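You operate a simulated robot arm through the tools that you are given. There is no shell and no other tool.

Carry out the task below with a simulated two-armed robot. There is one attempt and no reset: what you move stays moved.

TASK
Hold the steel pan on the top of the work table steady with one hand and put the lot crate from the top of the work table in it with the other.

It is judged by the outcome, as a careful person would: the job done as asked, and still so three seconds after it is handed in. It fails if anything else is knocked over, pushed out of place, dropped, spilled or broken.

THE ROBOT
Two 6-joint arms with two-finger parallel grippers on one trunk, on a base that moves. Base frame: it is fixed to the floor where the robot stands at the start and does not move with it; the origin is under the middle of the robot, x ahead of it, y to its left, z up. Readings come in m, degrees, newtons and seconds.
The left shoulder is at the start at [-0.105, 0.177, 0.734], the right one opposite. With the tool pointing down near the work surface each hand reaches from about 0.1 to 0.66 m from the robot's upright axis, wherever it stands, measured 20 degrees to its own side. Places, roughly: lot crate [-2.75, -0.25, 0.75]; steel pan [-2.25, -0.25, 0.75]. Payload 1.57 kg a hand.
The tool frame of a hand sits at the grasp point between the pads (the TCP): z along the fingers, y along the line on which they close. The tips reach 0.03 m beyond it. The gripper opens to 0.08 m. The fingers are 0.017 m wide and 0.012 m thick; the gripper's body (0.04 by 0.082 m) begins 0.08 m behind the TCP.
Orientation is that of the tool frame in the base frame, as a unit quaternion [w, x, y, z]. With the fingers straight down and closing along the base's y, the tool's x points along the base's -x, its y along +y and its z along -z.

THE INTERFACE
- The arms move only by the tool arm_command. It takes "left_rows", "right_rows" or both (then of equal length, played together; a hand with none holds still); each is a list of rows, each a list of 7 numbers: the turn, a rotation vector about the base's x, y, z in degrees, then the shift along the base's x, y, z in m, then the finger opening in m, from 0 to 0.08. In form: [[rx, ry, rz, x, y, z, fingers], ...]. A call has 1 to 20 rows; each row shifts and turns the commanded pose from where the row before left it. Each row takes 0.2 s and may step no farther than 0.05 m and 8.6 degrees from the row before; otherwise, or with a gripper value out of range, the whole call is refused. A pose out of reach is approached as far as the arm can. The call stops where the force on the tool passes 40 N (or 10 N more than at its start, if that is more) or the arm is blocked; 0.2 s more then pass. The fingers move at their own pace (about 0.072 m/s each) and stop on an object; they squeeze with about 34 N. The grip force told is the motor's: it shows also when the fingers shut on nothing. Time passes only in rows, and 0.2 s behind the last, so rows that do not move let the fingers close. The reply holds the time, the measured pose of the TCP, the force on the tool along the base axes, the opening and the grip force, in the units named above and with some noise, with the torque about the TCP (base axes, N m) and any sound that the robot's microphone picked up, and new pictures: "show" is both (left out), scene, wrist or none (wrist: the cameras of the hands that moved).
- Cameras (640 x 400 px; columns grow to the right, rows downward): "scene" is now at [0.0495, -0.0006, 1.4718]; the picture's right is [0.00, -1.00, 0.00], its down [-0.60, -0.00, -0.80] and it looks along [0.80, 0.00, -0.60] (base axes); focal length 258 px, centre (320, 200). "left" rides on the left gripper at [0.072, 0.007, -0.122] in its tool frame; the picture's right is [-0.09, 1.00, 0.00], its down [-0.84, -0.08, -0.54] and it looks along [-0.54, -0.05, 0.84] (tool axes); focal length 238 px, centre (320, 200). "right" rides on the right gripper at [0.072, -0.007, -0.122] in its tool frame; the picture's right is [0.09, 1.00, 0.00], its down [-0.84, 0.08, -0.54] and it looks along [-0.54, 0.05, 0.84] (tool axes); focal length 238 px, centre (320, 200). There is no depth. A picture from a camera that has moved, and an enlarged one, comes with that camera's place and axes in the base frame and with its lens.
- lift_body(by): moves the trunk up (or, below 0, down) by that many m; the arms and the scene camera ride with it, the base frame stays. It gives what a move gives, with no picture.
- base_move(legs): drives the robot by 1 to 6 legs, each [ahead, left, turn to the left] in m, m and degrees, along the robot's own axes; the way and the turn of a leg run together, so that a leg with both is an arc; at most 1.5 m and 180 degrees a leg. The arms and the cameras ride along, it lands a little off, and it stops where it bumps. It gives what a move gives, and a new picture of the scene camera.
- head_to(pan, tilt): turns the head with the scene camera to pan (to the left, within 143 degrees either way) and tilt (down, from -29 to 69), counted from straight ahead of the robot (the tilt from the chest, where the trunk bows). It gives what a move gives, and a new picture of the scene camera.
- close_up(camera, box): a new picture of the part [left, top, right, bottom] of that camera's present view, enlarged. It takes no simulated time.
- hand_in(): hands the job in; it is judged then, once.

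Nothing tells you exact positions but the pictures and the camera data. Unless the task says otherwise, let go and move clear before handing in.

The tools are called after ">>>" by a JSON object that holds its "op" and its "data". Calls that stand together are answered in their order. arm_command: Moves the arms, as the interface text tells. Its arguments: {"type":"object","properties":{"left_rows":{"type":"array","items":{"type":"array","items":{"type":"number"}}},"right_rows":{"type":"array","items":{"type":"array","items":{"type":"number"}}},"show":{"type":"string","enum":["both","scene","wrist","none"]}},"required":[]} The other tools are called the same way: lift_body (by) moves the trunk up or down; base_move (legs) drives the base; head_to (pan, tilt) turns the head that bears the scene camera; close_up (camera, box) takes an enlarged picture of a part of a camera's view; hand_in () hands the job in.

At the start:

```text
time_s: 0.0
left_position: [0.3764, 0.173, 1.1229]
left_tcp_rot: [0.0, 0.0, 1.0, 0.0]
left_wrist_force: [0.2, -0.2, 0.7]
left_torque: [-0.02, 0.02, -0.02]
left_width: 0.0803
left_grasp_force: 0.0
right_position: [0.3866, -0.1488, 1.0855]
right_tcp_rot: [0.0, 0.0, 1.0, 0.0]
right_wrist_force: [-0.5, 0.0, 0.1]
right_torque: [-0.02, 0.03, 0.0]
right_width: 0.0799
right_grasp_force: 0.0
trunk travel left (down, up): [-0.175, 0.153]
robot x, y, heading: [-0.0007, 0.001, 0.2]
head pan, tilt (commanded): [0.0, 36.7]
```

scene: 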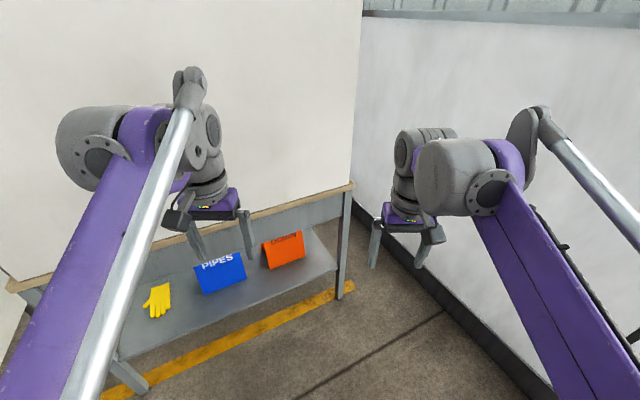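
right: 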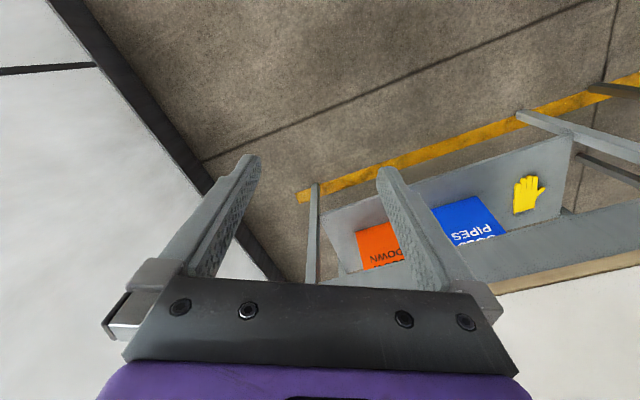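
left: 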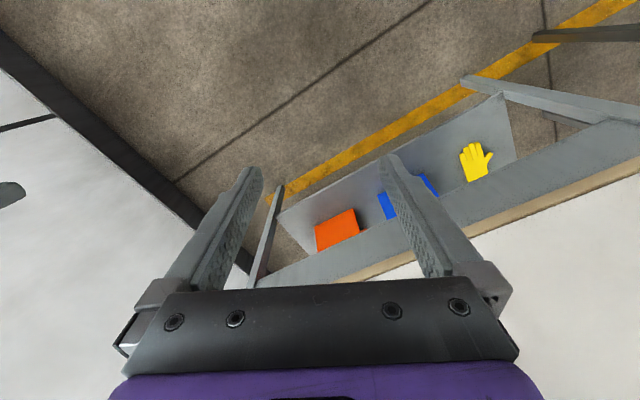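

I see a side bench with binders ahead, but not the work table; the crate and pan should be behind me at around x = -2.25 to -2.75. I'll turn the head to look behind before driving.

>>> {"op": "head_to", "data": {"pan": 140, "tilt": 25}}

>>> {"op": "head_to", "data": {"pan": -140, "tilt": 25}}

>>> {"op": "head_to", "data": {"pan": 90, "tilt": 25}}

>>> {"op": "head_to", "data": {"pan": -90, "tilt": 25}}

```text
time_s: 2.2
left_position: [0.3752, 0.1729, 1.1224]
left_tcp_rot: [0.0, 0.0, 1.0, 0.0]
left_wrist_force: [0.6, 0.6, 0.3]
left_torque: [0.01, -0.02, -0.03]
left_width: 0.08
left_grasp_force: 0.1
right_position: [0.3855, -0.148, 1.085]
right_tcp_rot: [0.001, 0.0, 1.0, 0.0]
right_wrist_force: [-0.1, -0.6, 0.2]
right_torque: [-0.01, 0.01, -0.02]
right_width: 0.08
right_grasp_force: 0.0
trunk travel left (down, up): [-0.175, 0.153]
robot x, y, heading: [0.0003, 0.0044, 0.0]
head pan, tilt (commanded): [140.0, 25.0]
camera scene: at [-0.1081, 0.0587, 1.4902], right [0.64, 0.77, 0.0], down [0.32, -0.27, -0.91], along [-0.69, 0.58, -0.42], focal length 258 px, centre (320, 200)
```

scene: 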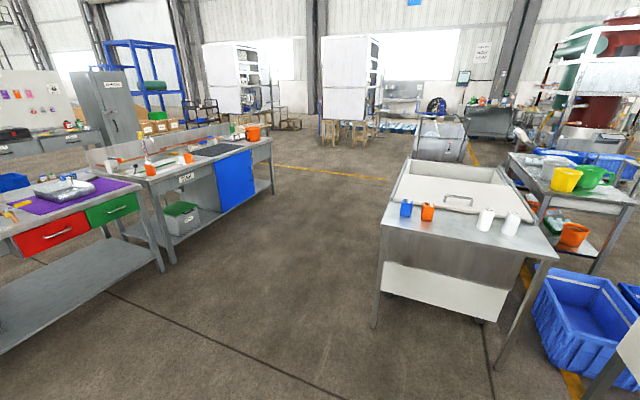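

```text
time_s: 6.1
left_position: [0.376, 0.1739, 1.1216]
left_tcp_rot: [0.0, 0.0, 1.0, 0.0]
left_wrist_force: [-0.2, -0.1, -0.5]
left_torque: [-0.01, 0.0, 0.01]
left_width: 0.08
left_grasp_force: 0.0
right_position: [0.3864, -0.1489, 1.0853]
right_tcp_rot: [0.0, 0.0, 1.0, 0.0]
right_wrist_force: [-0.9, 0.7, 0.7]
right_torque: [0.0, 0.01, 0.0]
right_width: 0.0801
right_grasp_force: 0.0
trunk travel left (down, up): [-0.175, 0.153]
robot x, y, heading: [0.0004, -0.0013, 0.1]
head pan, tilt (commanded): [-140.0, 25.0]
camera scene: at [-0.1081, -0.0598, 1.4902], right [-0.64, 0.77, 0.0], down [0.32, 0.27, -0.91], along [-0.69, -0.58, -0.42], focal length 258 px, centre (320, 200)
```

scene: 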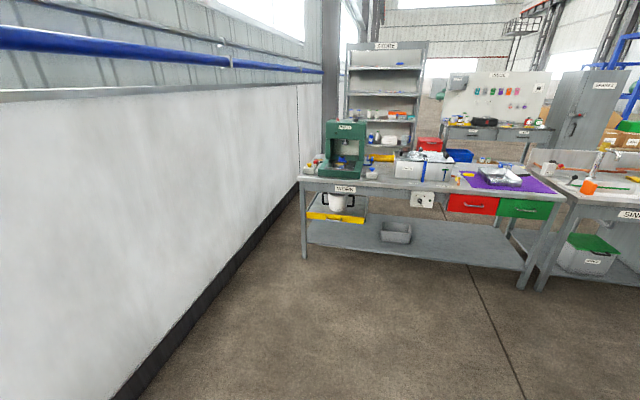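

```text
time_s: 9.4
left_position: [0.3757, 0.1737, 1.1219]
left_tcp_rot: [0.001, 0.0, 1.0, -0.001]
left_wrist_force: [-0.1, 0.4, 0.3]
left_torque: [0.01, -0.01, 0.05]
left_width: 0.0803
left_grasp_force: 0.1
right_position: [0.3872, -0.1491, 1.0853]
right_tcp_rot: [0.0, 0.001, 1.0, 0.0]
right_wrist_force: [0.6, 0.1, 0.0]
right_torque: [-0.01, -0.01, -0.01]
right_width: 0.0801
right_grasp_force: 0.1
trunk travel left (down, up): [-0.175, 0.153]
robot x, y, heading: [0.0007, 0.0035, -0.0]
head pan, tilt (commanded): [90.0, 25.0]
camera scene: at [-0.0375, 0.0915, 1.4902], right [1.0, 0.0, 0.0], down [0.0, -0.42, -0.91], along [0.0, 0.91, -0.42], focal length 258 px, centre (320, 200)
```

scene: 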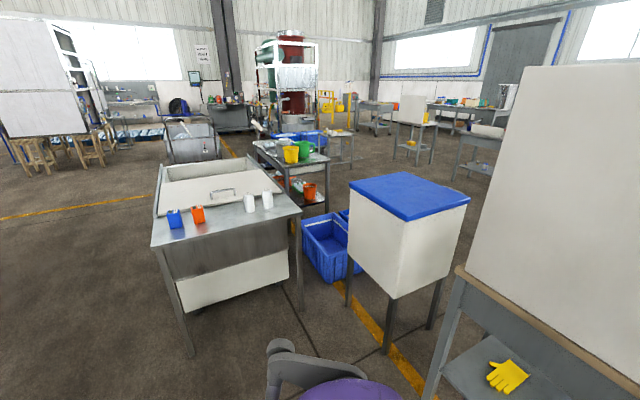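

```text
time_s: 12.1
left_position: [0.3755, 0.1742, 1.1211]
left_tcp_rot: [0.0, 0.0, 1.0, -0.001]
left_wrist_force: [-0.5, 0.3, 1.7]
left_torque: [0.0, 0.0, 0.02]
left_width: 0.0798
left_grasp_force: 0.1
right_position: [0.3856, -0.1499, 1.0843]
right_tcp_rot: [0.0, 0.0, 1.0, 0.0]
right_wrist_force: [0.3, 1.1, -0.7]
right_torque: [-0.01, 0.02, -0.02]
right_width: 0.08
right_grasp_force: 0.1
trunk travel left (down, up): [-0.175, 0.153]
robot x, y, heading: [-0.001, 0.0015, 0.0]
head pan, tilt (commanded): [-90.0, 25.0]
camera scene: at [-0.0375, -0.0927, 1.4902], right [-1.0, 0.0, 0.0], down [0.0, 0.42, -0.91], along [0.0, -0.91, -0.42], focal length 258 px, centre (320, 200)
```

scene: 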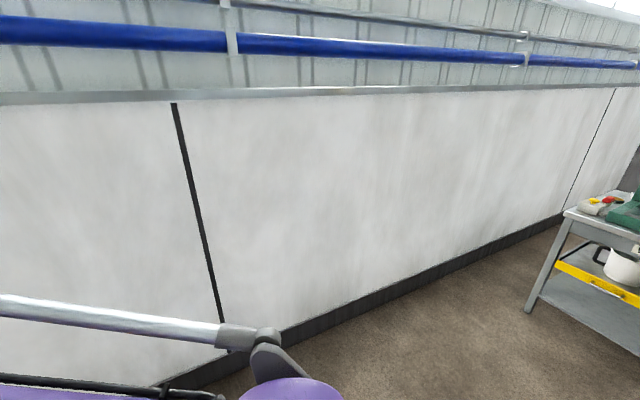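

The work table (purple mat, red and green drawers) is behind me; I take the pan and crate to be on or near the purple mat. I'll take a closer look from here before planning the drive.

>>> {"op": "head_to", "data": {"pan": -143, "tilt": 20}}

>>> {"op": "close_up", "data": {"camera": "scene", "box": [280, 100, 600, 300]}}

>>> {"op": "close_up", "data": {"camera": "scene", "box": [360, 120, 560, 245]}}

```text
time_s: 13.3
left_position: [0.3753, 0.1734, 1.1212]
left_tcp_rot: [0.0, 0.0, 1.0, -0.001]
left_wrist_force: [0.7, -1.0, -0.4]
left_torque: [0.0, -0.01, -0.02]
left_width: 0.0798
left_grasp_force: 0.1
right_position: [0.3875, -0.1477, 1.0845]
right_tcp_rot: [0.0, 0.0, 1.0, 0.0]
right_wrist_force: [0.2, -0.2, 0.1]
right_torque: [0.02, 0.01, 0.02]
right_width: 0.0801
right_grasp_force: 0.1
trunk travel left (down, up): [-0.175, 0.153]
robot x, y, heading: [0.0013, -0.0014, -0.5]
head pan, tilt (commanded): [-143.0, 20.0]
camera scene: at [-0.1119, -0.0567, 1.4983], right [-0.6, 0.8, 0.0], down [0.27, 0.21, -0.94], along [-0.75, -0.57, -0.34], focal length 258 px, centre (320, 200)
```

scene: 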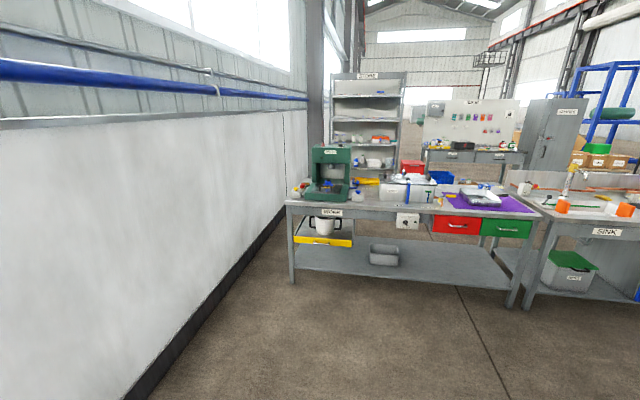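

```text
2.00 times, centred on (440, 200) of scene
camera zoom: at [-0.1119, -0.0567, 1.4983], right [-0.6, 0.8, 0.0], down [0.27, 0.21, -0.94], along [-0.75, -0.57, -0.34], focal length 517 px, centre (80, 200)
```

zoom: 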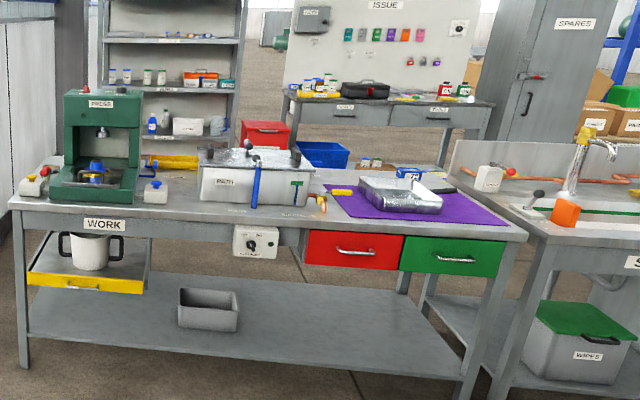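

```text
3.20 times, centred on (460, 182) of scene
camera zoom: at [-0.1119, -0.0567, 1.4983], right [-0.6, 0.8, 0.0], down [0.27, 0.21, -0.94], along [-0.75, -0.57, -0.34], focal length 827 px, centre (-128, 256)
```

zoom: 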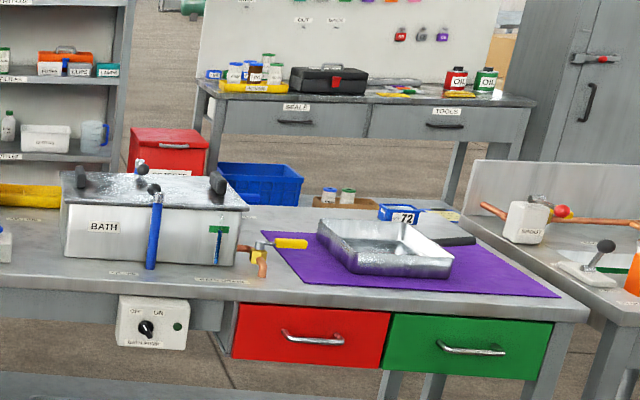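

The pan is a rectangular steel tray on the purple mat, with the small blue crate ("72") behind it; the table stands angled to the base frame by about 25-30 degrees. I'll turn right about 150 degrees in place and look again with the head facing ahead.

>>> {"op": "base_move", "data": {"legs": [[0, 0, -152]]}}

>>> {"op": "head_to", "data": {"pan": -20, "tilt": 25}}

```text
time_s: 19.9
left_position: [-0.25, -0.3292, 1.1228]
left_tcp_rot: [0.0, 0.97, 0.242, 0.0]
left_wrist_force: [0.1, 0.0, -0.4]
left_torque: [0.0, -0.04, 0.02]
left_width: 0.08
left_grasp_force: 0.0
right_position: [-0.4121, -0.0503, 1.0848]
right_tcp_rot: [0.001, 0.971, 0.24, 0.0]
right_wrist_force: [-0.8, -0.6, -0.2]
right_torque: [0.02, -0.08, 0.03]
right_width: 0.0801
right_grasp_force: 0.0
trunk travel left (down, up): [-0.175, 0.153]
robot x, y, heading: [0.0001, 0.0035, -152.1]
head pan, tilt (commanded): [-143.0, 20.0]
camera scene: at [0.0707, 0.1007, 1.4983], right [0.91, -0.42, 0.0], down [-0.15, -0.31, -0.94], along [0.4, 0.85, -0.34], focal length 258 px, centre (320, 200)
```

scene: 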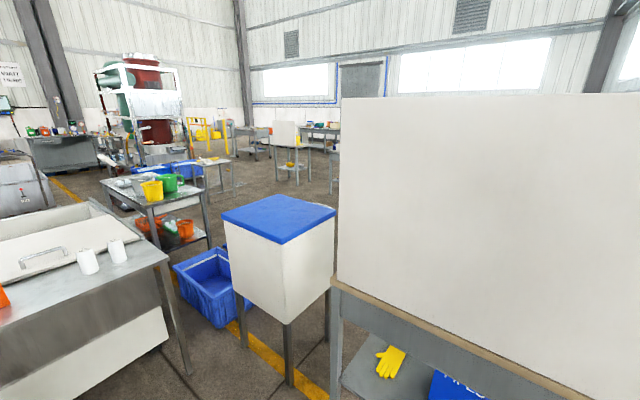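

```text
time_s: 22.0
left_position: [-0.2515, -0.3299, 1.1228]
left_tcp_rot: [0.0, 0.971, 0.241, 0.0]
left_wrist_force: [0.7, -1.0, 0.0]
left_torque: [0.0, 0.02, -0.04]
left_width: 0.0799
left_grasp_force: 0.0
right_position: [-0.4114, -0.0493, 1.0848]
right_tcp_rot: [0.001, 0.97, 0.242, 0.0]
right_wrist_force: [0.2, 0.0, -0.2]
right_torque: [-0.02, -0.02, 0.01]
right_width: 0.0801
right_grasp_force: 0.0
trunk travel left (down, up): [-0.175, 0.153]
robot x, y, heading: [-0.0013, 0.0009, -152.2]
head pan, tilt (commanded): [-20.0, 25.0]
camera scene: at [-0.0602, 0.0039, 1.4902], right [-0.14, 0.99, 0.0], down [0.42, 0.06, -0.91], along [-0.9, -0.12, -0.42], focal length 258 px, centre (320, 200)
```

scene: 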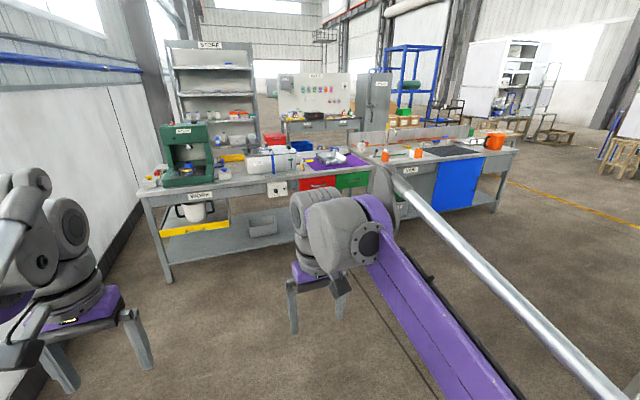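

The table's front edge runs from about (-1.50, -1.46) to (-2.39, 0.19), top at about z = 0.75; the pan sits around 0.35 m in and the crate well to the back. I'll drive diagonally to stand about 0.6 m off the edge in front of the mat and look again.

>>> {"op": "base_move", "data": {"legs": [[0.7, -0.5, 0], [0.65, -0.5, 0]]}}

>>> {"op": "head_to", "data": {"pan": 0, "tilt": 35}}

```text
time_s: 31.4
left_position: [-1.9128, -0.0694, 1.1222]
left_tcp_rot: [0.0, 0.972, 0.237, 0.0]
left_wrist_force: [0.2, 0.2, -0.2]
left_torque: [-0.02, -0.01, 0.01]
left_width: 0.08
left_grasp_force: 0.1
right_position: [-2.0708, 0.2124, 1.085]
right_tcp_rot: [0.0, 0.972, 0.237, 0.0]
right_wrist_force: [-0.1, 0.6, -0.3]
right_torque: [-0.06, 0.01, 0.02]
right_width: 0.0798
right_grasp_force: 0.1
trunk travel left (down, up): [-0.175, 0.153]
robot x, y, heading: [-1.659, 0.2567, -152.3]
head pan, tilt (commanded): [-20.0, 25.0]
camera scene: at [-1.7201, 0.2621, 1.4902], right [-0.13, 0.99, 0.0], down [0.42, 0.05, -0.91], along [-0.9, -0.12, -0.42], focal length 258 px, centre (320, 200)
```

scene: 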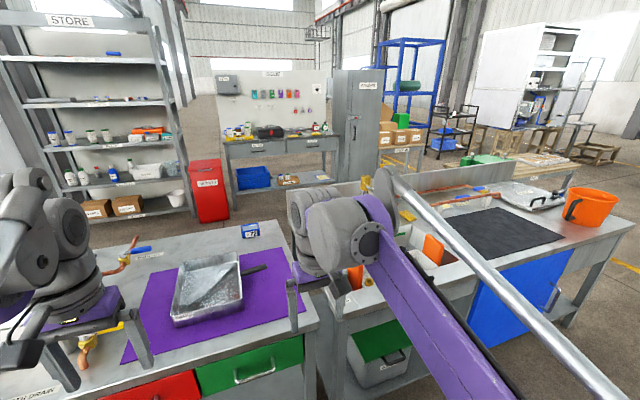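

```text
time_s: 32.2
left_position: [-1.9146, -0.0689, 1.1214]
left_tcp_rot: [0.0, 0.972, 0.237, 0.0]
left_wrist_force: [0.7, 0.1, 0.2]
left_torque: [-0.01, 0.01, 0.03]
left_width: 0.0798
left_grasp_force: 0.1
right_position: [-2.0702, 0.2119, 1.0848]
right_tcp_rot: [0.0, 0.972, 0.236, 0.0]
right_wrist_force: [0.0, -0.1, 0.3]
right_torque: [0.0, 0.0, -0.02]
right_width: 0.0799
right_grasp_force: 0.0
trunk travel left (down, up): [-0.175, 0.153]
robot x, y, heading: [-1.6638, 0.2586, -152.7]
head pan, tilt (commanded): [0.0, 35.0]
camera scene: at [-1.7067, 0.2334, 1.4745], right [-0.46, 0.89, 0.0], down [0.51, 0.26, -0.82], along [-0.73, -0.38, -0.57], focal length 258 px, centre (320, 200)
```

scene: 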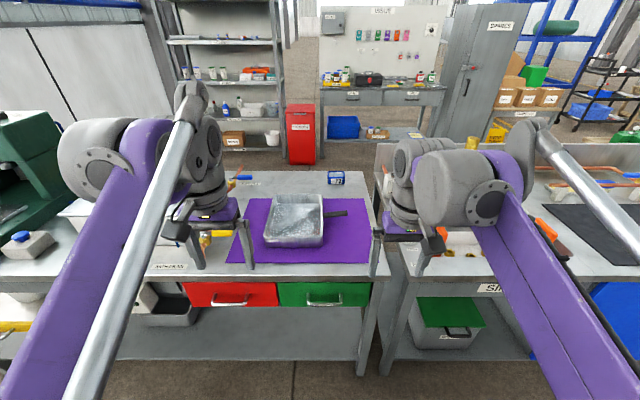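

Now I have a good view: the pan is on the purple mat and the blue crate at the back of the table near the right end. I'll take enlargements to measure both.

>>> {"op": "close_up", "data": {"camera": "scene", "box": [220, 150, 400, 270]}}

>>> {"op": "close_up", "data": {"camera": "scene", "box": [310, 160, 370, 200]}}

>>> {"op": "close_up", "data": {"camera": "scene", "box": [330, 160, 430, 380]}}

```text
3.33 times, centred on (310, 210) of scene
camera zoom: at [-1.7067, 0.2334, 1.4745], right [-0.46, 0.89, 0.0], down [0.51, 0.26, -0.82], along [-0.73, -0.38, -0.57], focal length 861 px, centre (353, 167)
```

zoom: 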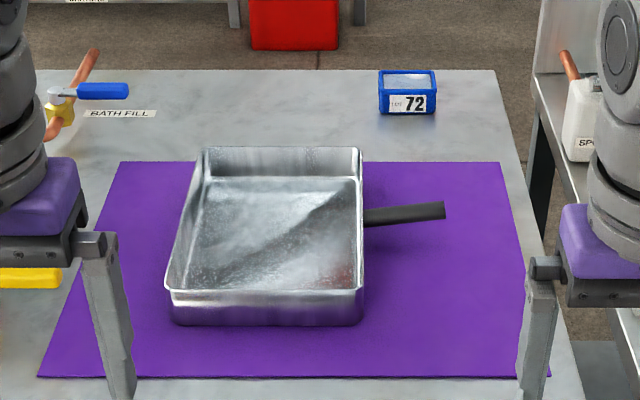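

```text
10.00 times, centred on (340, 180) of scene
camera zoom: at [-1.7067, 0.2334, 1.4745], right [-0.46, 0.89, 0.0], down [0.51, 0.26, -0.82], along [-0.73, -0.38, -0.57], focal length 2584 px, centre (120, 400)
```

zoom: 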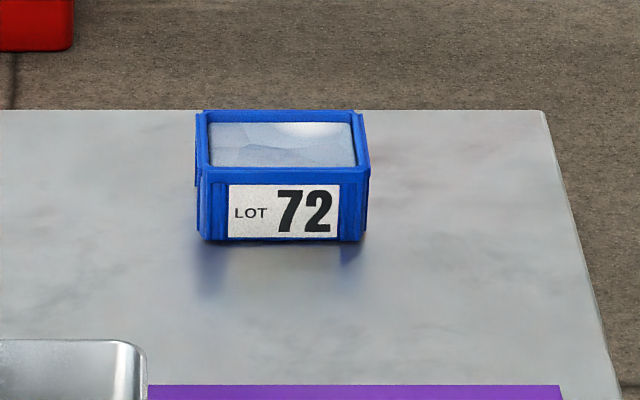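

```text
1.82 times, centred on (380, 270) of scene
camera zoom: at [-1.7067, 0.2334, 1.4745], right [-0.46, 0.89, 0.0], down [0.51, 0.26, -0.82], along [-0.73, -0.38, -0.57], focal length 470 px, centre (211, 73)
```

zoom: 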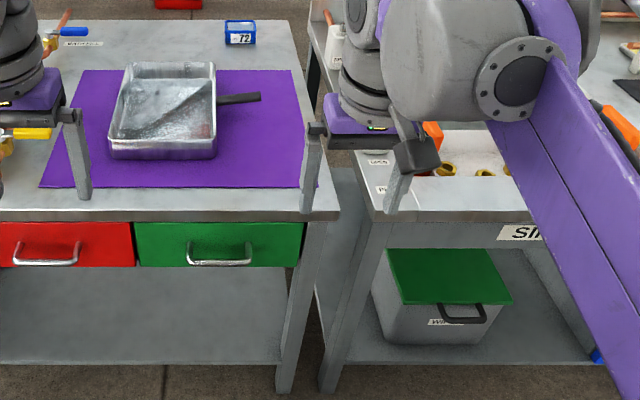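

The table top is at about z = 0.75 with its front edge roughly 0.63 m ahead of me; the crate (about 0.09 x 0.065 x 0.042 m) is about 0.63 m in from the front edge and only ~0.11 m from the back edge. I'll look down at my own base to see how close to the table I can stand.

>>> {"op": "head_to", "data": {"pan": 0, "tilt": 69}}

>>> {"op": "head_to", "data": {"pan": -75, "tilt": 30}}

>>> {"op": "head_to", "data": {"pan": -35, "tilt": 20}}

>>> {"op": "head_to", "data": {"pan": 40, "tilt": 25}}

```text
time_s: 33.2
left_position: [-1.9134, -0.0681, 1.1211]
left_tcp_rot: [0.0, 0.972, 0.237, 0.0]
left_wrist_force: [0.1, 0.0, -0.4]
left_torque: [0.01, 0.02, 0.02]
left_width: 0.0798
left_grasp_force: 0.0
right_position: [-2.072, 0.2128, 1.0854]
right_tcp_rot: [-0.001, 0.972, 0.237, 0.0]
right_wrist_force: [-0.8, 0.5, 0.3]
right_torque: [-0.01, -0.01, 0.01]
right_width: 0.08
right_grasp_force: 0.0
trunk travel left (down, up): [-0.175, 0.153]
robot x, y, heading: [-1.6588, 0.2537, -152.8]
head pan, tilt (commanded): [0.0, 68.8]
camera scene: at [-1.6781, 0.2481, 1.4308], right [-0.46, 0.89, 0.0], down [0.83, 0.43, -0.36], along [-0.32, -0.17, -0.93], focal length 258 px, centre (320, 200)
```

scene: 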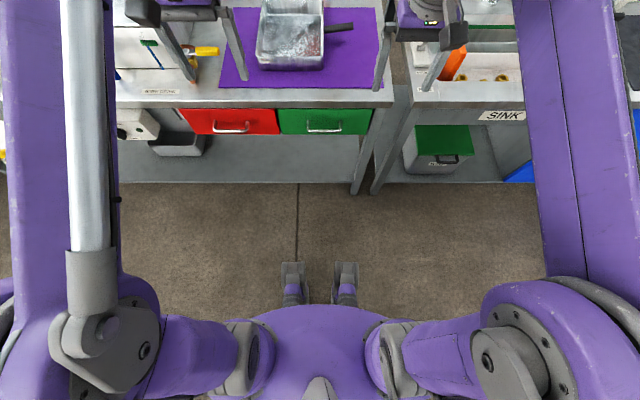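

```text
time_s: 34.6
left_position: [-1.9145, -0.0704, 1.1227]
left_tcp_rot: [0.001, 0.972, 0.237, 0.0]
left_wrist_force: [0.2, -0.1, -0.4]
left_torque: [-0.01, -0.03, -0.01]
left_width: 0.0799
left_grasp_force: 0.0
right_position: [-2.0715, 0.2119, 1.0859]
right_tcp_rot: [0.001, 0.972, 0.237, 0.0]
right_wrist_force: [0.3, -0.5, -0.5]
right_torque: [0.01, 0.01, -0.01]
right_width: 0.0799
right_grasp_force: 0.1
trunk travel left (down, up): [-0.175, 0.153]
robot x, y, heading: [-1.6575, 0.2578, -152.7]
head pan, tilt (commanded): [-75.0, 30.0]
camera scene: at [-1.6894, 0.3406, 1.4822], right [0.74, 0.67, 0.0], down [0.34, -0.37, -0.87], along [-0.58, 0.64, -0.5], focal length 258 px, centre (320, 200)
```

scene: 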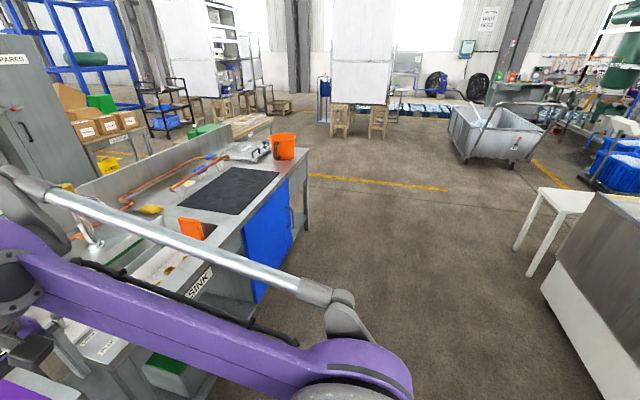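

```text
time_s: 35.7
left_position: [-1.914, -0.0698, 1.1216]
left_tcp_rot: [0.001, 0.972, 0.237, -0.001]
left_wrist_force: [-0.3, 0.4, 0.0]
left_torque: [0.0, -0.04, -0.03]
left_width: 0.08
left_grasp_force: 0.0
right_position: [-2.0711, 0.2136, 1.0843]
right_tcp_rot: [0.001, 0.972, 0.236, -0.001]
right_wrist_force: [0.4, 0.2, 0.0]
right_torque: [-0.02, -0.01, 0.03]
right_width: 0.0799
right_grasp_force: 0.0
trunk travel left (down, up): [-0.175, 0.153]
robot x, y, heading: [-1.6618, 0.2606, -152.8]
head pan, tilt (commanded): [-35.0, 20.0]
camera scene: at [-1.7208, 0.2862, 1.4983], right [0.13, 0.99, 0.0], down [0.34, -0.05, -0.94], along [-0.93, 0.13, -0.34], focal length 258 px, centre (320, 200)
```

scene: 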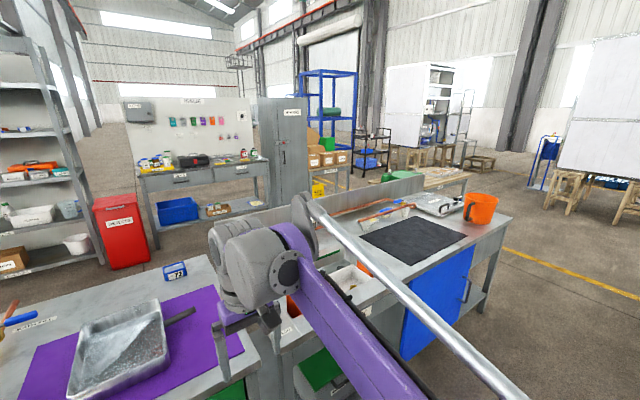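

```text
time_s: 37.2
left_position: [-1.9135, -0.07, 1.1216]
left_tcp_rot: [0.0, 0.972, 0.236, 0.001]
left_wrist_force: [0.9, 0.4, -0.2]
left_torque: [0.0, -0.01, 0.0]
left_width: 0.0798
left_grasp_force: 0.1
right_position: [-2.0711, 0.2127, 1.0851]
right_tcp_rot: [0.0, 0.972, 0.236, -0.001]
right_wrist_force: [0.4, 1.4, -0.1]
right_torque: [0.0, 0.0, 0.01]
right_width: 0.0798
right_grasp_force: 0.0
trunk travel left (down, up): [-0.175, 0.153]
robot x, y, heading: [-1.6621, 0.2617, -152.7]
head pan, tilt (commanded): [40.0, 25.0]
camera scene: at [-1.664, 0.1888, 1.4902], right [-0.92, 0.39, 0.0], down [0.16, 0.39, -0.91], along [-0.35, -0.84, -0.42], focal length 258 px, centre (320, 200)
```

scene: 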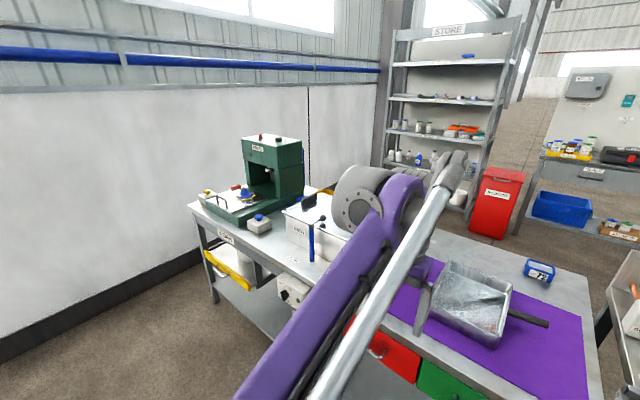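

My trunk's front is near my axis and my feet reach ~0.2 m ahead, so from the front the crate (wider than my gripper in one direction) would be out of straight-down reach. The back of the table looks far better, so I'll go around the right end of the sink counter; first I shift right along the corridor and look for obstacles.

>>> {"op": "base_move", "data": {"legs": [[-0.2, -1.3, 0], [0, -1.2, 0]]}}

>>> {"op": "head_to", "data": {"pan": 10, "tilt": 25}}

>>> {"op": "head_to", "data": {"pan": -40, "tilt": 25}}

```text
time_s: 59.4
left_position: [-2.9023, 2.2735, 1.1226]
left_tcp_rot: [0.0, 0.973, 0.232, 0.001]
left_wrist_force: [-0.9, 0.5, -0.2]
left_torque: [-0.03, 0.05, 0.01]
left_width: 0.0801
left_grasp_force: 0.0
right_position: [-3.0572, 2.557, 1.0849]
right_tcp_rot: [0.0, 0.973, 0.231, 0.0]
right_wrist_force: [0.4, -1.1, 0.3]
right_torque: [0.02, 0.02, 0.02]
right_width: 0.0799
right_grasp_force: 0.0
trunk travel left (down, up): [-0.175, 0.153]
robot x, y, heading: [-2.6453, 2.5952, -153.2]
head pan, tilt (commanded): [40.0, 25.0]
camera scene: at [-2.6498, 2.529, 1.4902], right [-0.92, 0.39, 0.0], down [0.17, 0.39, -0.91], along [-0.36, -0.83, -0.42], focal length 258 px, centre (320, 200)
```

scene: 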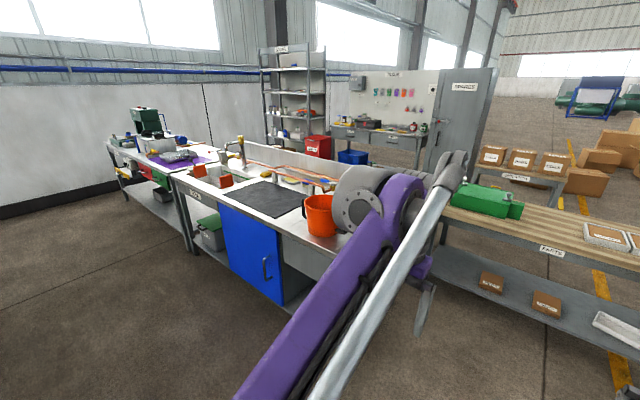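

```text
time_s: 60.4
left_position: [-2.9017, 2.2738, 1.121]
left_tcp_rot: [0.0, 0.973, 0.232, 0.0]
left_wrist_force: [-0.6, 0.8, 0.8]
left_torque: [0.0, 0.01, 0.0]
left_width: 0.0799
left_grasp_force: 0.0
right_position: [-3.0553, 2.5577, 1.0847]
right_tcp_rot: [0.0, 0.973, 0.231, 0.0]
right_wrist_force: [1.4, -0.4, 0.5]
right_torque: [0.02, -0.08, 0.01]
right_width: 0.08
right_grasp_force: 0.2
trunk travel left (down, up): [-0.175, 0.153]
robot x, y, heading: [-2.6437, 2.5952, -153.3]
head pan, tilt (commanded): [10.0, 25.0]
camera scene: at [-2.6872, 2.5584, 1.4902], right [-0.6, 0.8, 0.0], down [0.34, 0.25, -0.91], along [-0.73, -0.54, -0.42], focal length 258 px, centre (320, 200)
```

scene: 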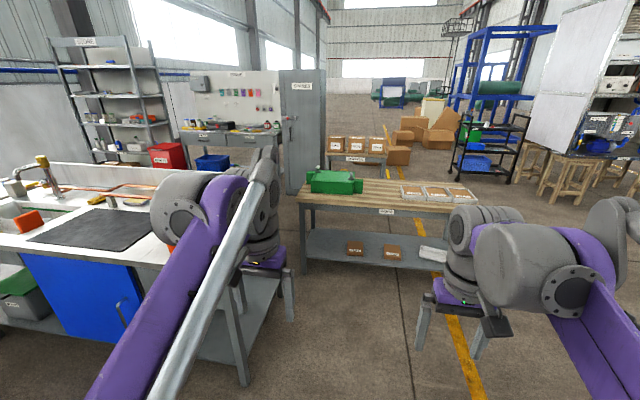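

```text
time_s: 61.6
left_position: [-2.9015, 2.2726, 1.1218]
left_tcp_rot: [0.0, 0.973, 0.232, -0.001]
left_wrist_force: [0.2, -0.2, 0.3]
left_torque: [-0.01, 0.01, 0.0]
left_width: 0.08
left_grasp_force: 0.0
right_position: [-3.0576, 2.5562, 1.0859]
right_tcp_rot: [0.001, 0.973, 0.231, 0.0]
right_wrist_force: [0.2, -0.5, -0.4]
right_torque: [0.01, -0.01, -0.03]
right_width: 0.08
right_grasp_force: 0.0
trunk travel left (down, up): [-0.175, 0.153]
robot x, y, heading: [-2.6398, 2.5995, -153.3]
head pan, tilt (commanded): [-40.0, 25.0]
camera scene: at [-2.7031, 2.6346, 1.4902], right [0.23, 0.97, 0.0], down [0.41, -0.1, -0.91], along [-0.88, 0.21, -0.42], focal length 258 px, centre (320, 200)
```

scene: 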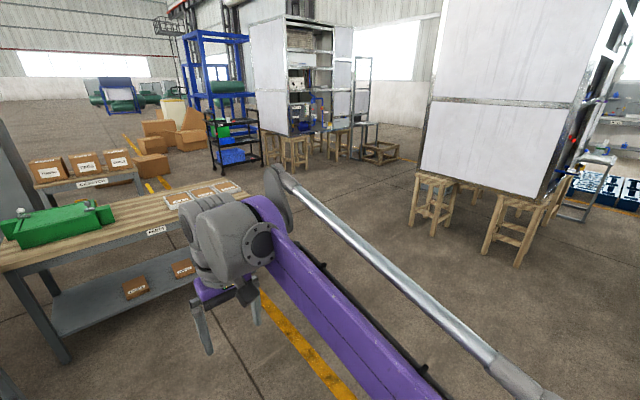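

A wooden-topped PARTS table stands behind the sink counter's right end, leaving no direct gap there, so I need to see whether there is a passage behind it. I'll shift further right and look along its far side.

>>> {"op": "base_move", "data": {"legs": [[0, -1.3, 0], [0.6, 0, 0]]}}

>>> {"op": "head_to", "data": {"pan": 30, "tilt": 25}}

>>> {"op": "head_to", "data": {"pan": 0, "tilt": 25}}

```text
time_s: 75.7
left_position: [-3.9962, 3.0908, 1.1214]
left_tcp_rot: [0.0, 0.97, 0.244, 0.0]
left_wrist_force: [-0.7, 0.1, 0.7]
left_torque: [-0.02, 0.01, 0.01]
left_width: 0.08
left_grasp_force: 0.0
right_position: [-4.1579, 3.3681, 1.0846]
right_tcp_rot: [0.0, 0.97, 0.244, 0.0]
right_wrist_force: [-0.3, -0.3, 0.6]
right_torque: [0.0, 0.02, 0.04]
right_width: 0.0798
right_grasp_force: 0.1
trunk travel left (down, up): [-0.175, 0.153]
robot x, y, heading: [-3.7471, 3.4196, -151.7]
head pan, tilt (commanded): [-40.0, 25.0]
camera scene: at [-3.8061, 3.4567, 1.4902], right [0.2, 0.98, 0.0], down [0.41, -0.09, -0.91], along [-0.89, 0.18, -0.42], focal length 258 px, centre (320, 200)
```

scene: 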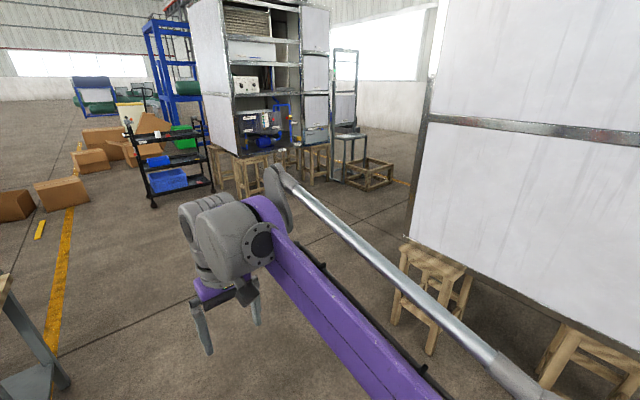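

```text
time_s: 77.1
left_position: [-3.995, 3.0904, 1.1213]
left_tcp_rot: [0.0, 0.97, 0.244, -0.001]
left_wrist_force: [-0.4, -0.5, -0.2]
left_torque: [0.0, 0.01, -0.02]
left_width: 0.0801
left_grasp_force: 0.0
right_position: [-4.1565, 3.3699, 1.0856]
right_tcp_rot: [0.0, 0.969, 0.245, 0.0]
right_wrist_force: [-0.6, -0.3, 0.1]
right_torque: [-0.05, 0.03, 0.01]
right_width: 0.0801
right_grasp_force: 0.0
trunk travel left (down, up): [-0.175, 0.153]
robot x, y, heading: [-3.7495, 3.4221, -151.7]
head pan, tilt (commanded): [30.0, 25.0]
camera scene: at [-3.764, 3.3599, 1.4902], right [-0.85, 0.53, 0.0], down [0.22, 0.36, -0.91], along [-0.48, -0.77, -0.42], focal length 258 px, centre (320, 200)
```

scene: 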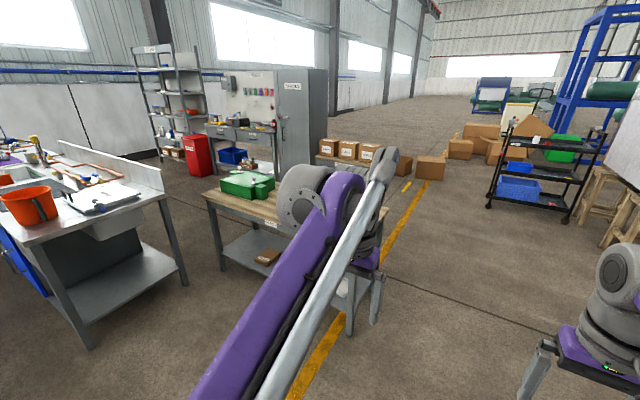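

```text
time_s: 78.1
left_position: [-3.9954, 3.0904, 1.1216]
left_tcp_rot: [0.0, 0.97, 0.244, 0.0]
left_wrist_force: [0.1, 0.4, -0.8]
left_torque: [0.03, -0.01, 0.0]
left_width: 0.08
left_grasp_force: 0.0
right_position: [-4.1566, 3.3694, 1.0863]
right_tcp_rot: [0.0, 0.97, 0.244, 0.0]
right_wrist_force: [-0.2, 0.1, -0.8]
right_torque: [0.03, 0.0, 0.04]
right_width: 0.0801
right_grasp_force: 0.0
trunk travel left (down, up): [-0.175, 0.153]
robot x, y, heading: [-3.747, 3.4202, -151.7]
head pan, tilt (commanded): [0.0, 25.0]
camera scene: at [-3.7966, 3.3945, 1.4902], right [-0.48, 0.88, 0.0], down [0.37, 0.2, -0.91], along [-0.8, -0.43, -0.42], focal length 258 px, centre (320, 200)
```

scene: 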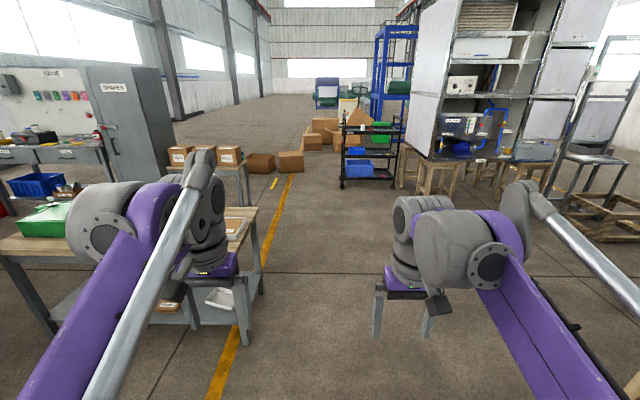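

The PARTS table turns out to be shallow, and there is over 1 m of free aisle behind it leading to the back of the work table. I'll drive past its right end, turn to face back toward the tables, and look again.

>>> {"op": "base_move", "data": {"legs": [[0, -0.33, 0], [1.1, 0, 0], [1.05, 0, 0]]}}

>>> {"op": "head_to", "data": {"pan": 90, "tilt": 30}}

```text
time_s: 91.8
left_position: [-6.0255, 2.3692, 1.1222]
left_tcp_rot: [0.0, 0.97, 0.243, 0.0]
left_wrist_force: [-0.5, 0.4, -0.6]
left_torque: [0.0, 0.02, 0.01]
left_width: 0.0802
left_grasp_force: 0.1
right_position: [-6.1873, 2.6491, 1.0856]
right_tcp_rot: [-0.001, 0.97, 0.244, 0.0]
right_wrist_force: [-0.2, 0.5, 0.8]
right_torque: [0.0, 0.0, 0.03]
right_width: 0.0801
right_grasp_force: 0.1
trunk travel left (down, up): [-0.175, 0.153]
robot x, y, heading: [-5.7756, 2.7021, -151.9]
head pan, tilt (commanded): [0.0, 25.0]
camera scene: at [-5.8268, 2.6734, 1.4902], right [-0.47, 0.88, 0.0], down [0.37, 0.2, -0.91], along [-0.8, -0.43, -0.42], focal length 258 px, centre (320, 200)
```

scene: 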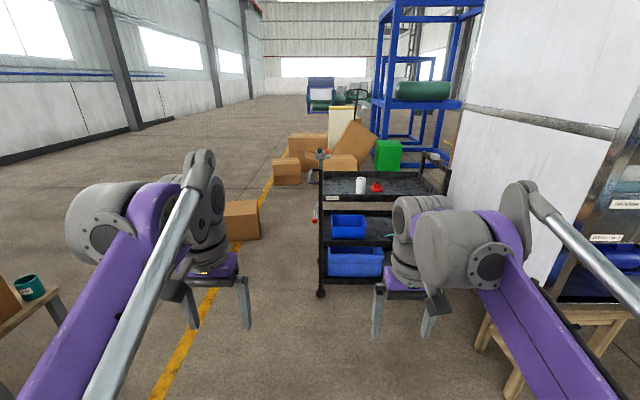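

```text
time_s: 93.4
left_position: [-6.0243, 2.3695, 1.122]
left_tcp_rot: [0.0, 0.97, 0.244, 0.0]
left_wrist_force: [0.4, 0.9, 0.5]
left_torque: [0.02, 0.0, 0.01]
left_width: 0.0799
left_grasp_force: 0.0
right_position: [-6.1869, 2.6485, 1.086]
right_tcp_rot: [0.0, 0.97, 0.244, 0.001]
right_wrist_force: [-0.2, -0.2, 0.5]
right_torque: [0.0, -0.01, -0.03]
right_width: 0.0798
right_grasp_force: 0.0
trunk travel left (down, up): [-0.175, 0.153]
robot x, y, heading: [-5.7737, 2.6974, -151.5]
head pan, tilt (commanded): [90.0, 30.0]
camera scene: at [-5.7027, 2.6373, 1.4822], right [-0.88, -0.47, 0.0], down [-0.24, 0.44, -0.87], along [0.41, -0.76, -0.5], focal length 258 px, centre (320, 200)
```

scene: 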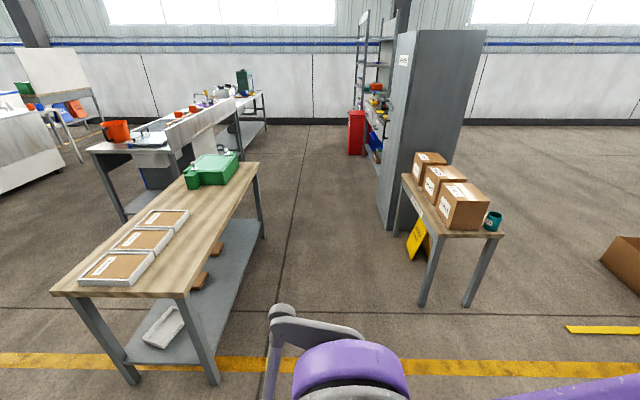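

The aisle behind the PARTS table is clear and about 1.1 m wide up to the cabinet. I'll turn around to face the tables and then sidestep right along the aisle.

>>> {"op": "base_move", "data": {"legs": [[0, 0, 179]]}}

>>> {"op": "head_to", "data": {"pan": -60, "tilt": 35}}

```text
time_s: 101.1
left_position: [-5.5185, 3.0249, 1.1211]
left_tcp_rot: [0.0, -0.23, 0.973, 0.001]
left_wrist_force: [-0.5, 1.0, -0.3]
left_torque: [0.02, 0.02, -0.01]
left_width: 0.08
left_grasp_force: 0.1
right_position: [-5.3659, 2.7398, 1.0853]
right_tcp_rot: [0.0, -0.231, 0.973, 0.0]
right_wrist_force: [0.2, -0.1, 0.1]
right_torque: [0.04, -0.02, 0.01]
right_width: 0.0799
right_grasp_force: 0.1
trunk travel left (down, up): [-0.175, 0.153]
robot x, y, heading: [-5.7718, 2.7001, 26.4]
head pan, tilt (commanded): [90.0, 30.0]
camera scene: at [-5.8507, 2.7644, 1.4822], right [0.89, 0.45, 0.0], down [0.22, -0.45, -0.87], along [-0.39, 0.77, -0.5], focal length 258 px, centre (320, 200)
```

scene: 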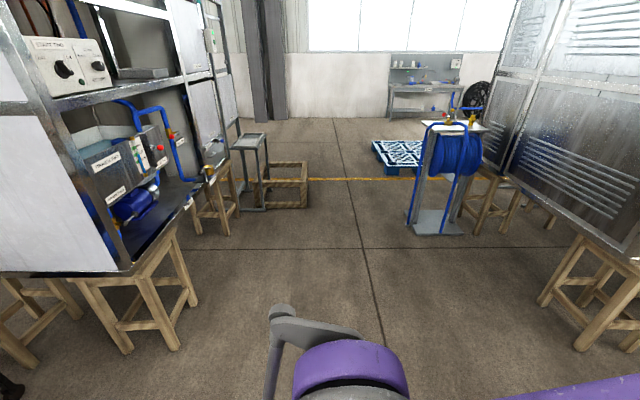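

```text
time_s: 103.5
left_position: [-5.5194, 3.0234, 1.1227]
left_tcp_rot: [0.001, -0.23, 0.973, 0.0]
left_wrist_force: [0.0, 1.1, -0.3]
left_torque: [-0.03, -0.03, 0.0]
left_width: 0.08
left_grasp_force: 0.1
right_position: [-5.365, 2.7399, 1.0866]
right_tcp_rot: [0.0, -0.23, 0.973, 0.0]
right_wrist_force: [-0.8, -0.3, -0.9]
right_torque: [0.02, 0.0, -0.02]
right_width: 0.08
right_grasp_force: 0.1
trunk travel left (down, up): [-0.175, 0.153]
robot x, y, heading: [-5.7726, 2.6977, 26.8]
head pan, tilt (commanded): [-60.0, 35.0]
camera scene: at [-5.7366, 2.6351, 1.4745], right [-0.55, -0.84, 0.0], down [-0.48, 0.32, -0.82], along [0.68, -0.45, -0.57], focal length 258 px, centre (320, 200)
```

scene: 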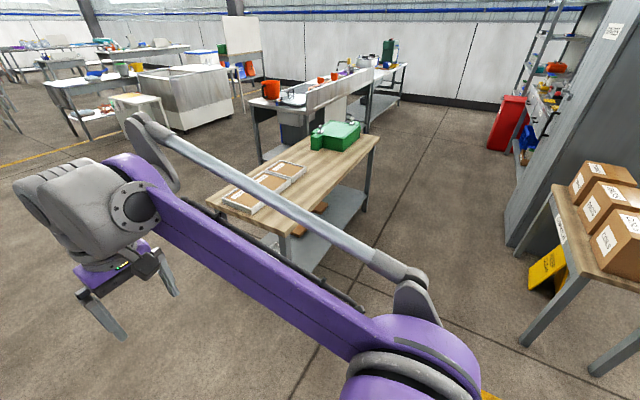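

I'm now facing the tables' backs in the clear aisle. Next I sidestep right along it past the sink to get behind the work table.

>>> {"op": "base_move", "data": {"legs": [[0, -1.3, 0.7], [0, -1.3, 0]]}}

>>> {"op": "head_to", "data": {"pan": -40, "tilt": 30}}

```text
time_s: 126.1
left_position: [-4.3718, 0.7201, 1.1212]
left_tcp_rot: [0.0, -0.236, 0.972, 0.001]
left_wrist_force: [-0.2, -0.3, 0.5]
left_torque: [0.0, -0.01, -0.01]
left_width: 0.0802
left_grasp_force: 0.1
right_position: [-4.2155, 0.4386, 1.0864]
right_tcp_rot: [0.0, -0.235, 0.972, 0.0]
right_wrist_force: [-0.2, 0.4, 0.1]
right_torque: [0.01, 0.02, 0.02]
right_width: 0.0799
right_grasp_force: 0.0
trunk travel left (down, up): [-0.175, 0.153]
robot x, y, heading: [-4.6221, 0.3958, 27.2]
head pan, tilt (commanded): [-60.0, 35.0]
camera scene: at [-4.5857, 0.3299, 1.4744], right [-0.54, -0.84, 0.0], down [-0.48, 0.31, -0.82], along [0.69, -0.44, -0.57], focal length 258 px, centre (320, 200)
```

scene: 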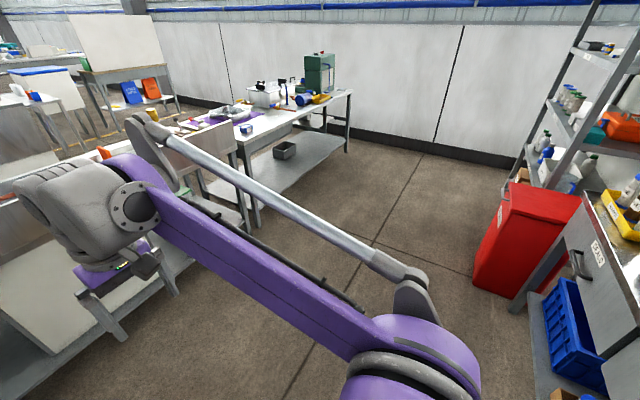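

```text
time_s: 126.9
left_position: [-4.3719, 0.7215, 1.1218]
left_tcp_rot: [0.0, -0.236, 0.972, -0.001]
left_wrist_force: [0.5, -0.2, -1.3]
left_torque: [-0.02, 0.0, -0.01]
left_width: 0.0801
left_grasp_force: 0.0
right_position: [-4.2154, 0.4392, 1.0856]
right_tcp_rot: [0.0, -0.236, 0.972, 0.0]
right_wrist_force: [0.0, 0.7, -0.5]
right_torque: [0.0, 0.01, 0.0]
right_width: 0.0797
right_grasp_force: 0.0
trunk travel left (down, up): [-0.175, 0.153]
robot x, y, heading: [-4.6271, 0.3943, 26.9]
head pan, tilt (commanded): [-40.0, 30.0]
camera scene: at [-4.5716, 0.3576, 1.4822], right [-0.22, -0.98, 0.0], down [-0.49, 0.11, -0.87], along [0.84, -0.19, -0.5], focal length 258 px, centre (320, 200)
```

scene: 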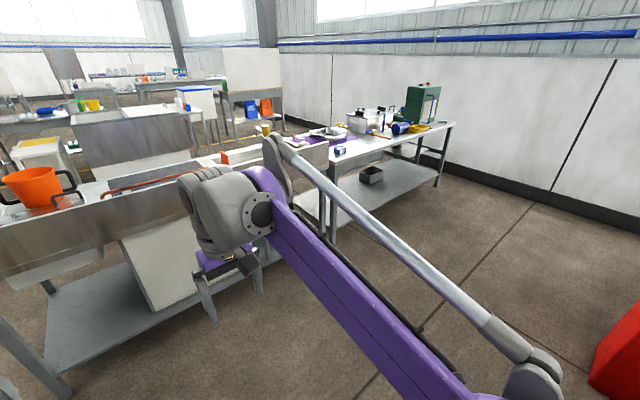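

I'm behind the sink now, with the work table's back ahead to the right and a red bin close behind on the right. I'll move forward a bit while continuing right so I keep clear of the bin.

>>> {"op": "base_move", "data": {"legs": [[0.25, -0.75, 0.5], [0.15, -0.77, 0]]}}

>>> {"op": "head_to", "data": {"pan": 0, "tilt": 45}}

```text
time_s: 140.7
left_position: [-3.3124, -0.4309, 1.1219]
left_tcp_rot: [0.0, -0.244, 0.97, 0.0]
left_wrist_force: [0.0, -0.6, 0.5]
left_torque: [-0.01, 0.0, 0.0]
left_width: 0.08
left_grasp_force: 0.1
right_position: [-3.1506, -0.7093, 1.0853]
right_tcp_rot: [0.0, -0.245, 0.97, 0.0]
right_wrist_force: [-0.3, 0.0, 0.9]
right_torque: [-0.02, 0.02, 0.01]
right_width: 0.0802
right_grasp_force: 0.1
trunk travel left (down, up): [-0.175, 0.153]
robot x, y, heading: [-3.561, -0.7611, 28.4]
head pan, tilt (commanded): [-40.0, 30.0]
camera scene: at [-3.5051, -0.7975, 1.4822], right [-0.2, -0.98, 0.0], down [-0.49, 0.1, -0.87], along [0.85, -0.18, -0.5], focal length 258 px, centre (320, 200)
```

scene: 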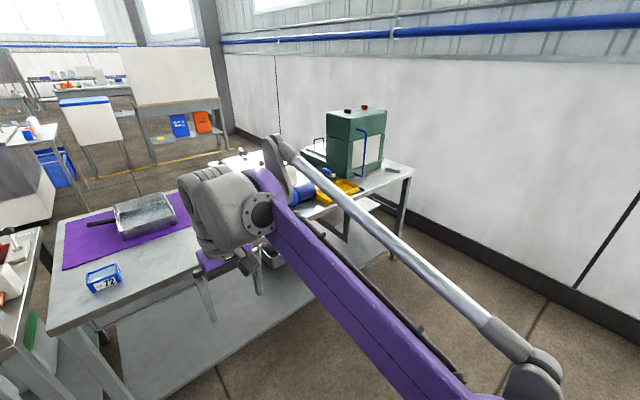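

```text
time_s: 141.8
left_position: [-3.3113, -0.4304, 1.1214]
left_tcp_rot: [0.0, -0.245, 0.97, 0.001]
left_wrist_force: [-0.4, 0.0, -0.3]
left_torque: [-0.02, 0.01, -0.01]
left_width: 0.0799
left_grasp_force: 0.0
right_position: [-3.1505, -0.7096, 1.086]
right_tcp_rot: [0.0, -0.244, 0.97, -0.001]
right_wrist_force: [0.0, 0.0, -0.4]
right_torque: [0.0, 0.04, -0.01]
right_width: 0.0802
right_grasp_force: 0.1
trunk travel left (down, up): [-0.175, 0.153]
robot x, y, heading: [-3.5607, -0.7621, 28.5]
head pan, tilt (commanded): [0.0, 45.0]
camera scene: at [-3.5221, -0.7406, 1.4597], right [0.47, -0.88, 0.0], down [-0.62, -0.33, -0.71], along [0.62, 0.33, -0.71], focal length 258 px, centre (320, 200)
```

scene: 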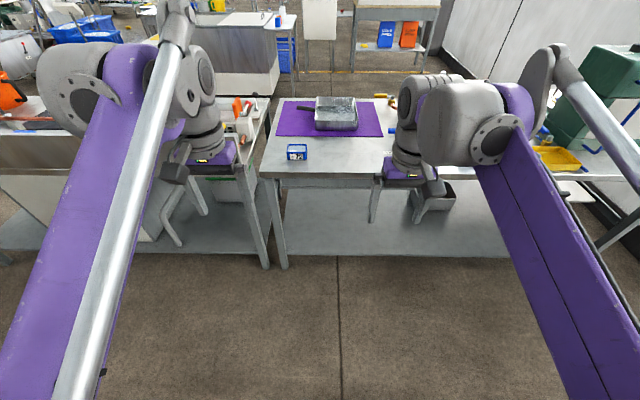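

I'm now behind the work table: the crate is at the near edge, the pan on the mat beyond it with its handle toward my left. I'll enlarge to measure.

>>> {"op": "close_up", "data": {"camera": "scene", "box": [260, 80, 400, 180]}}

>>> {"op": "close_up", "data": {"camera": "scene", "box": [275, 135, 325, 170]}}

>>> {"op": "close_up", "data": {"camera": "scene", "box": [240, 140, 420, 280]}}

```text
4.00 times, centred on (330, 130) of scene
camera zoom: at [-3.5221, -0.7406, 1.4597], right [0.47, -0.88, 0.0], down [-0.62, -0.33, -0.71], along [0.62, 0.33, -0.71], focal length 1034 px, centre (280, 480)
```

zoom: 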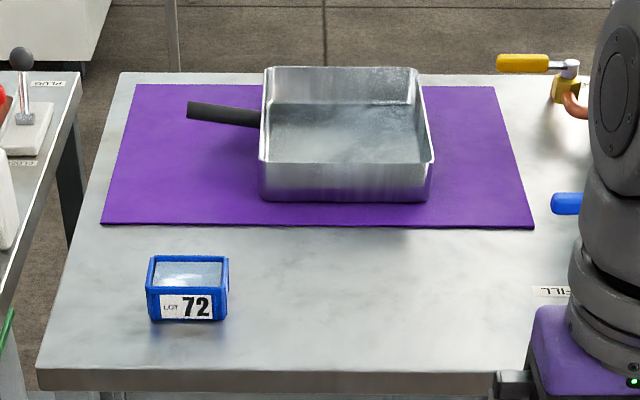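

```text
11.43 times, centred on (300, 152) of scene
camera zoom: at [-3.5221, -0.7406, 1.4597], right [0.47, -0.88, 0.0], down [-0.62, -0.33, -0.71], along [0.62, 0.33, -0.71], focal length 2953 px, centre (549, 743)
```

zoom: 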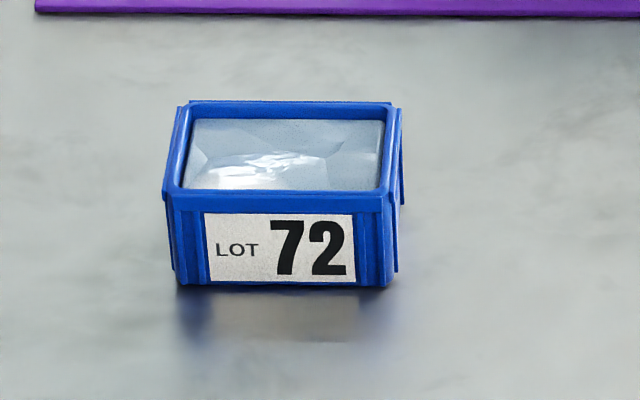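

```text
2.86 times, centred on (330, 210) of scene
camera zoom: at [-3.5221, -0.7406, 1.4597], right [0.47, -0.88, 0.0], down [-0.62, -0.33, -0.71], along [0.62, 0.33, -0.71], focal length 738 px, centre (291, 171)
```

zoom: 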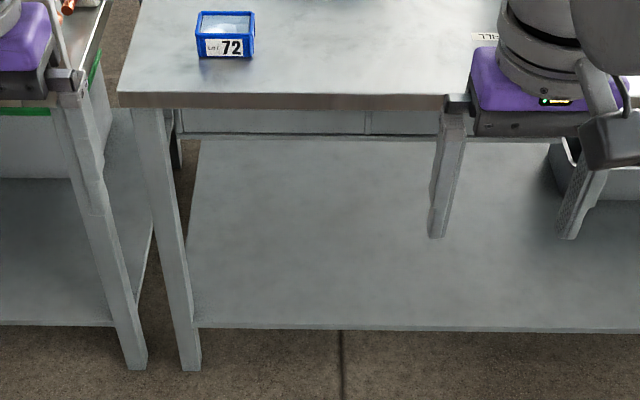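

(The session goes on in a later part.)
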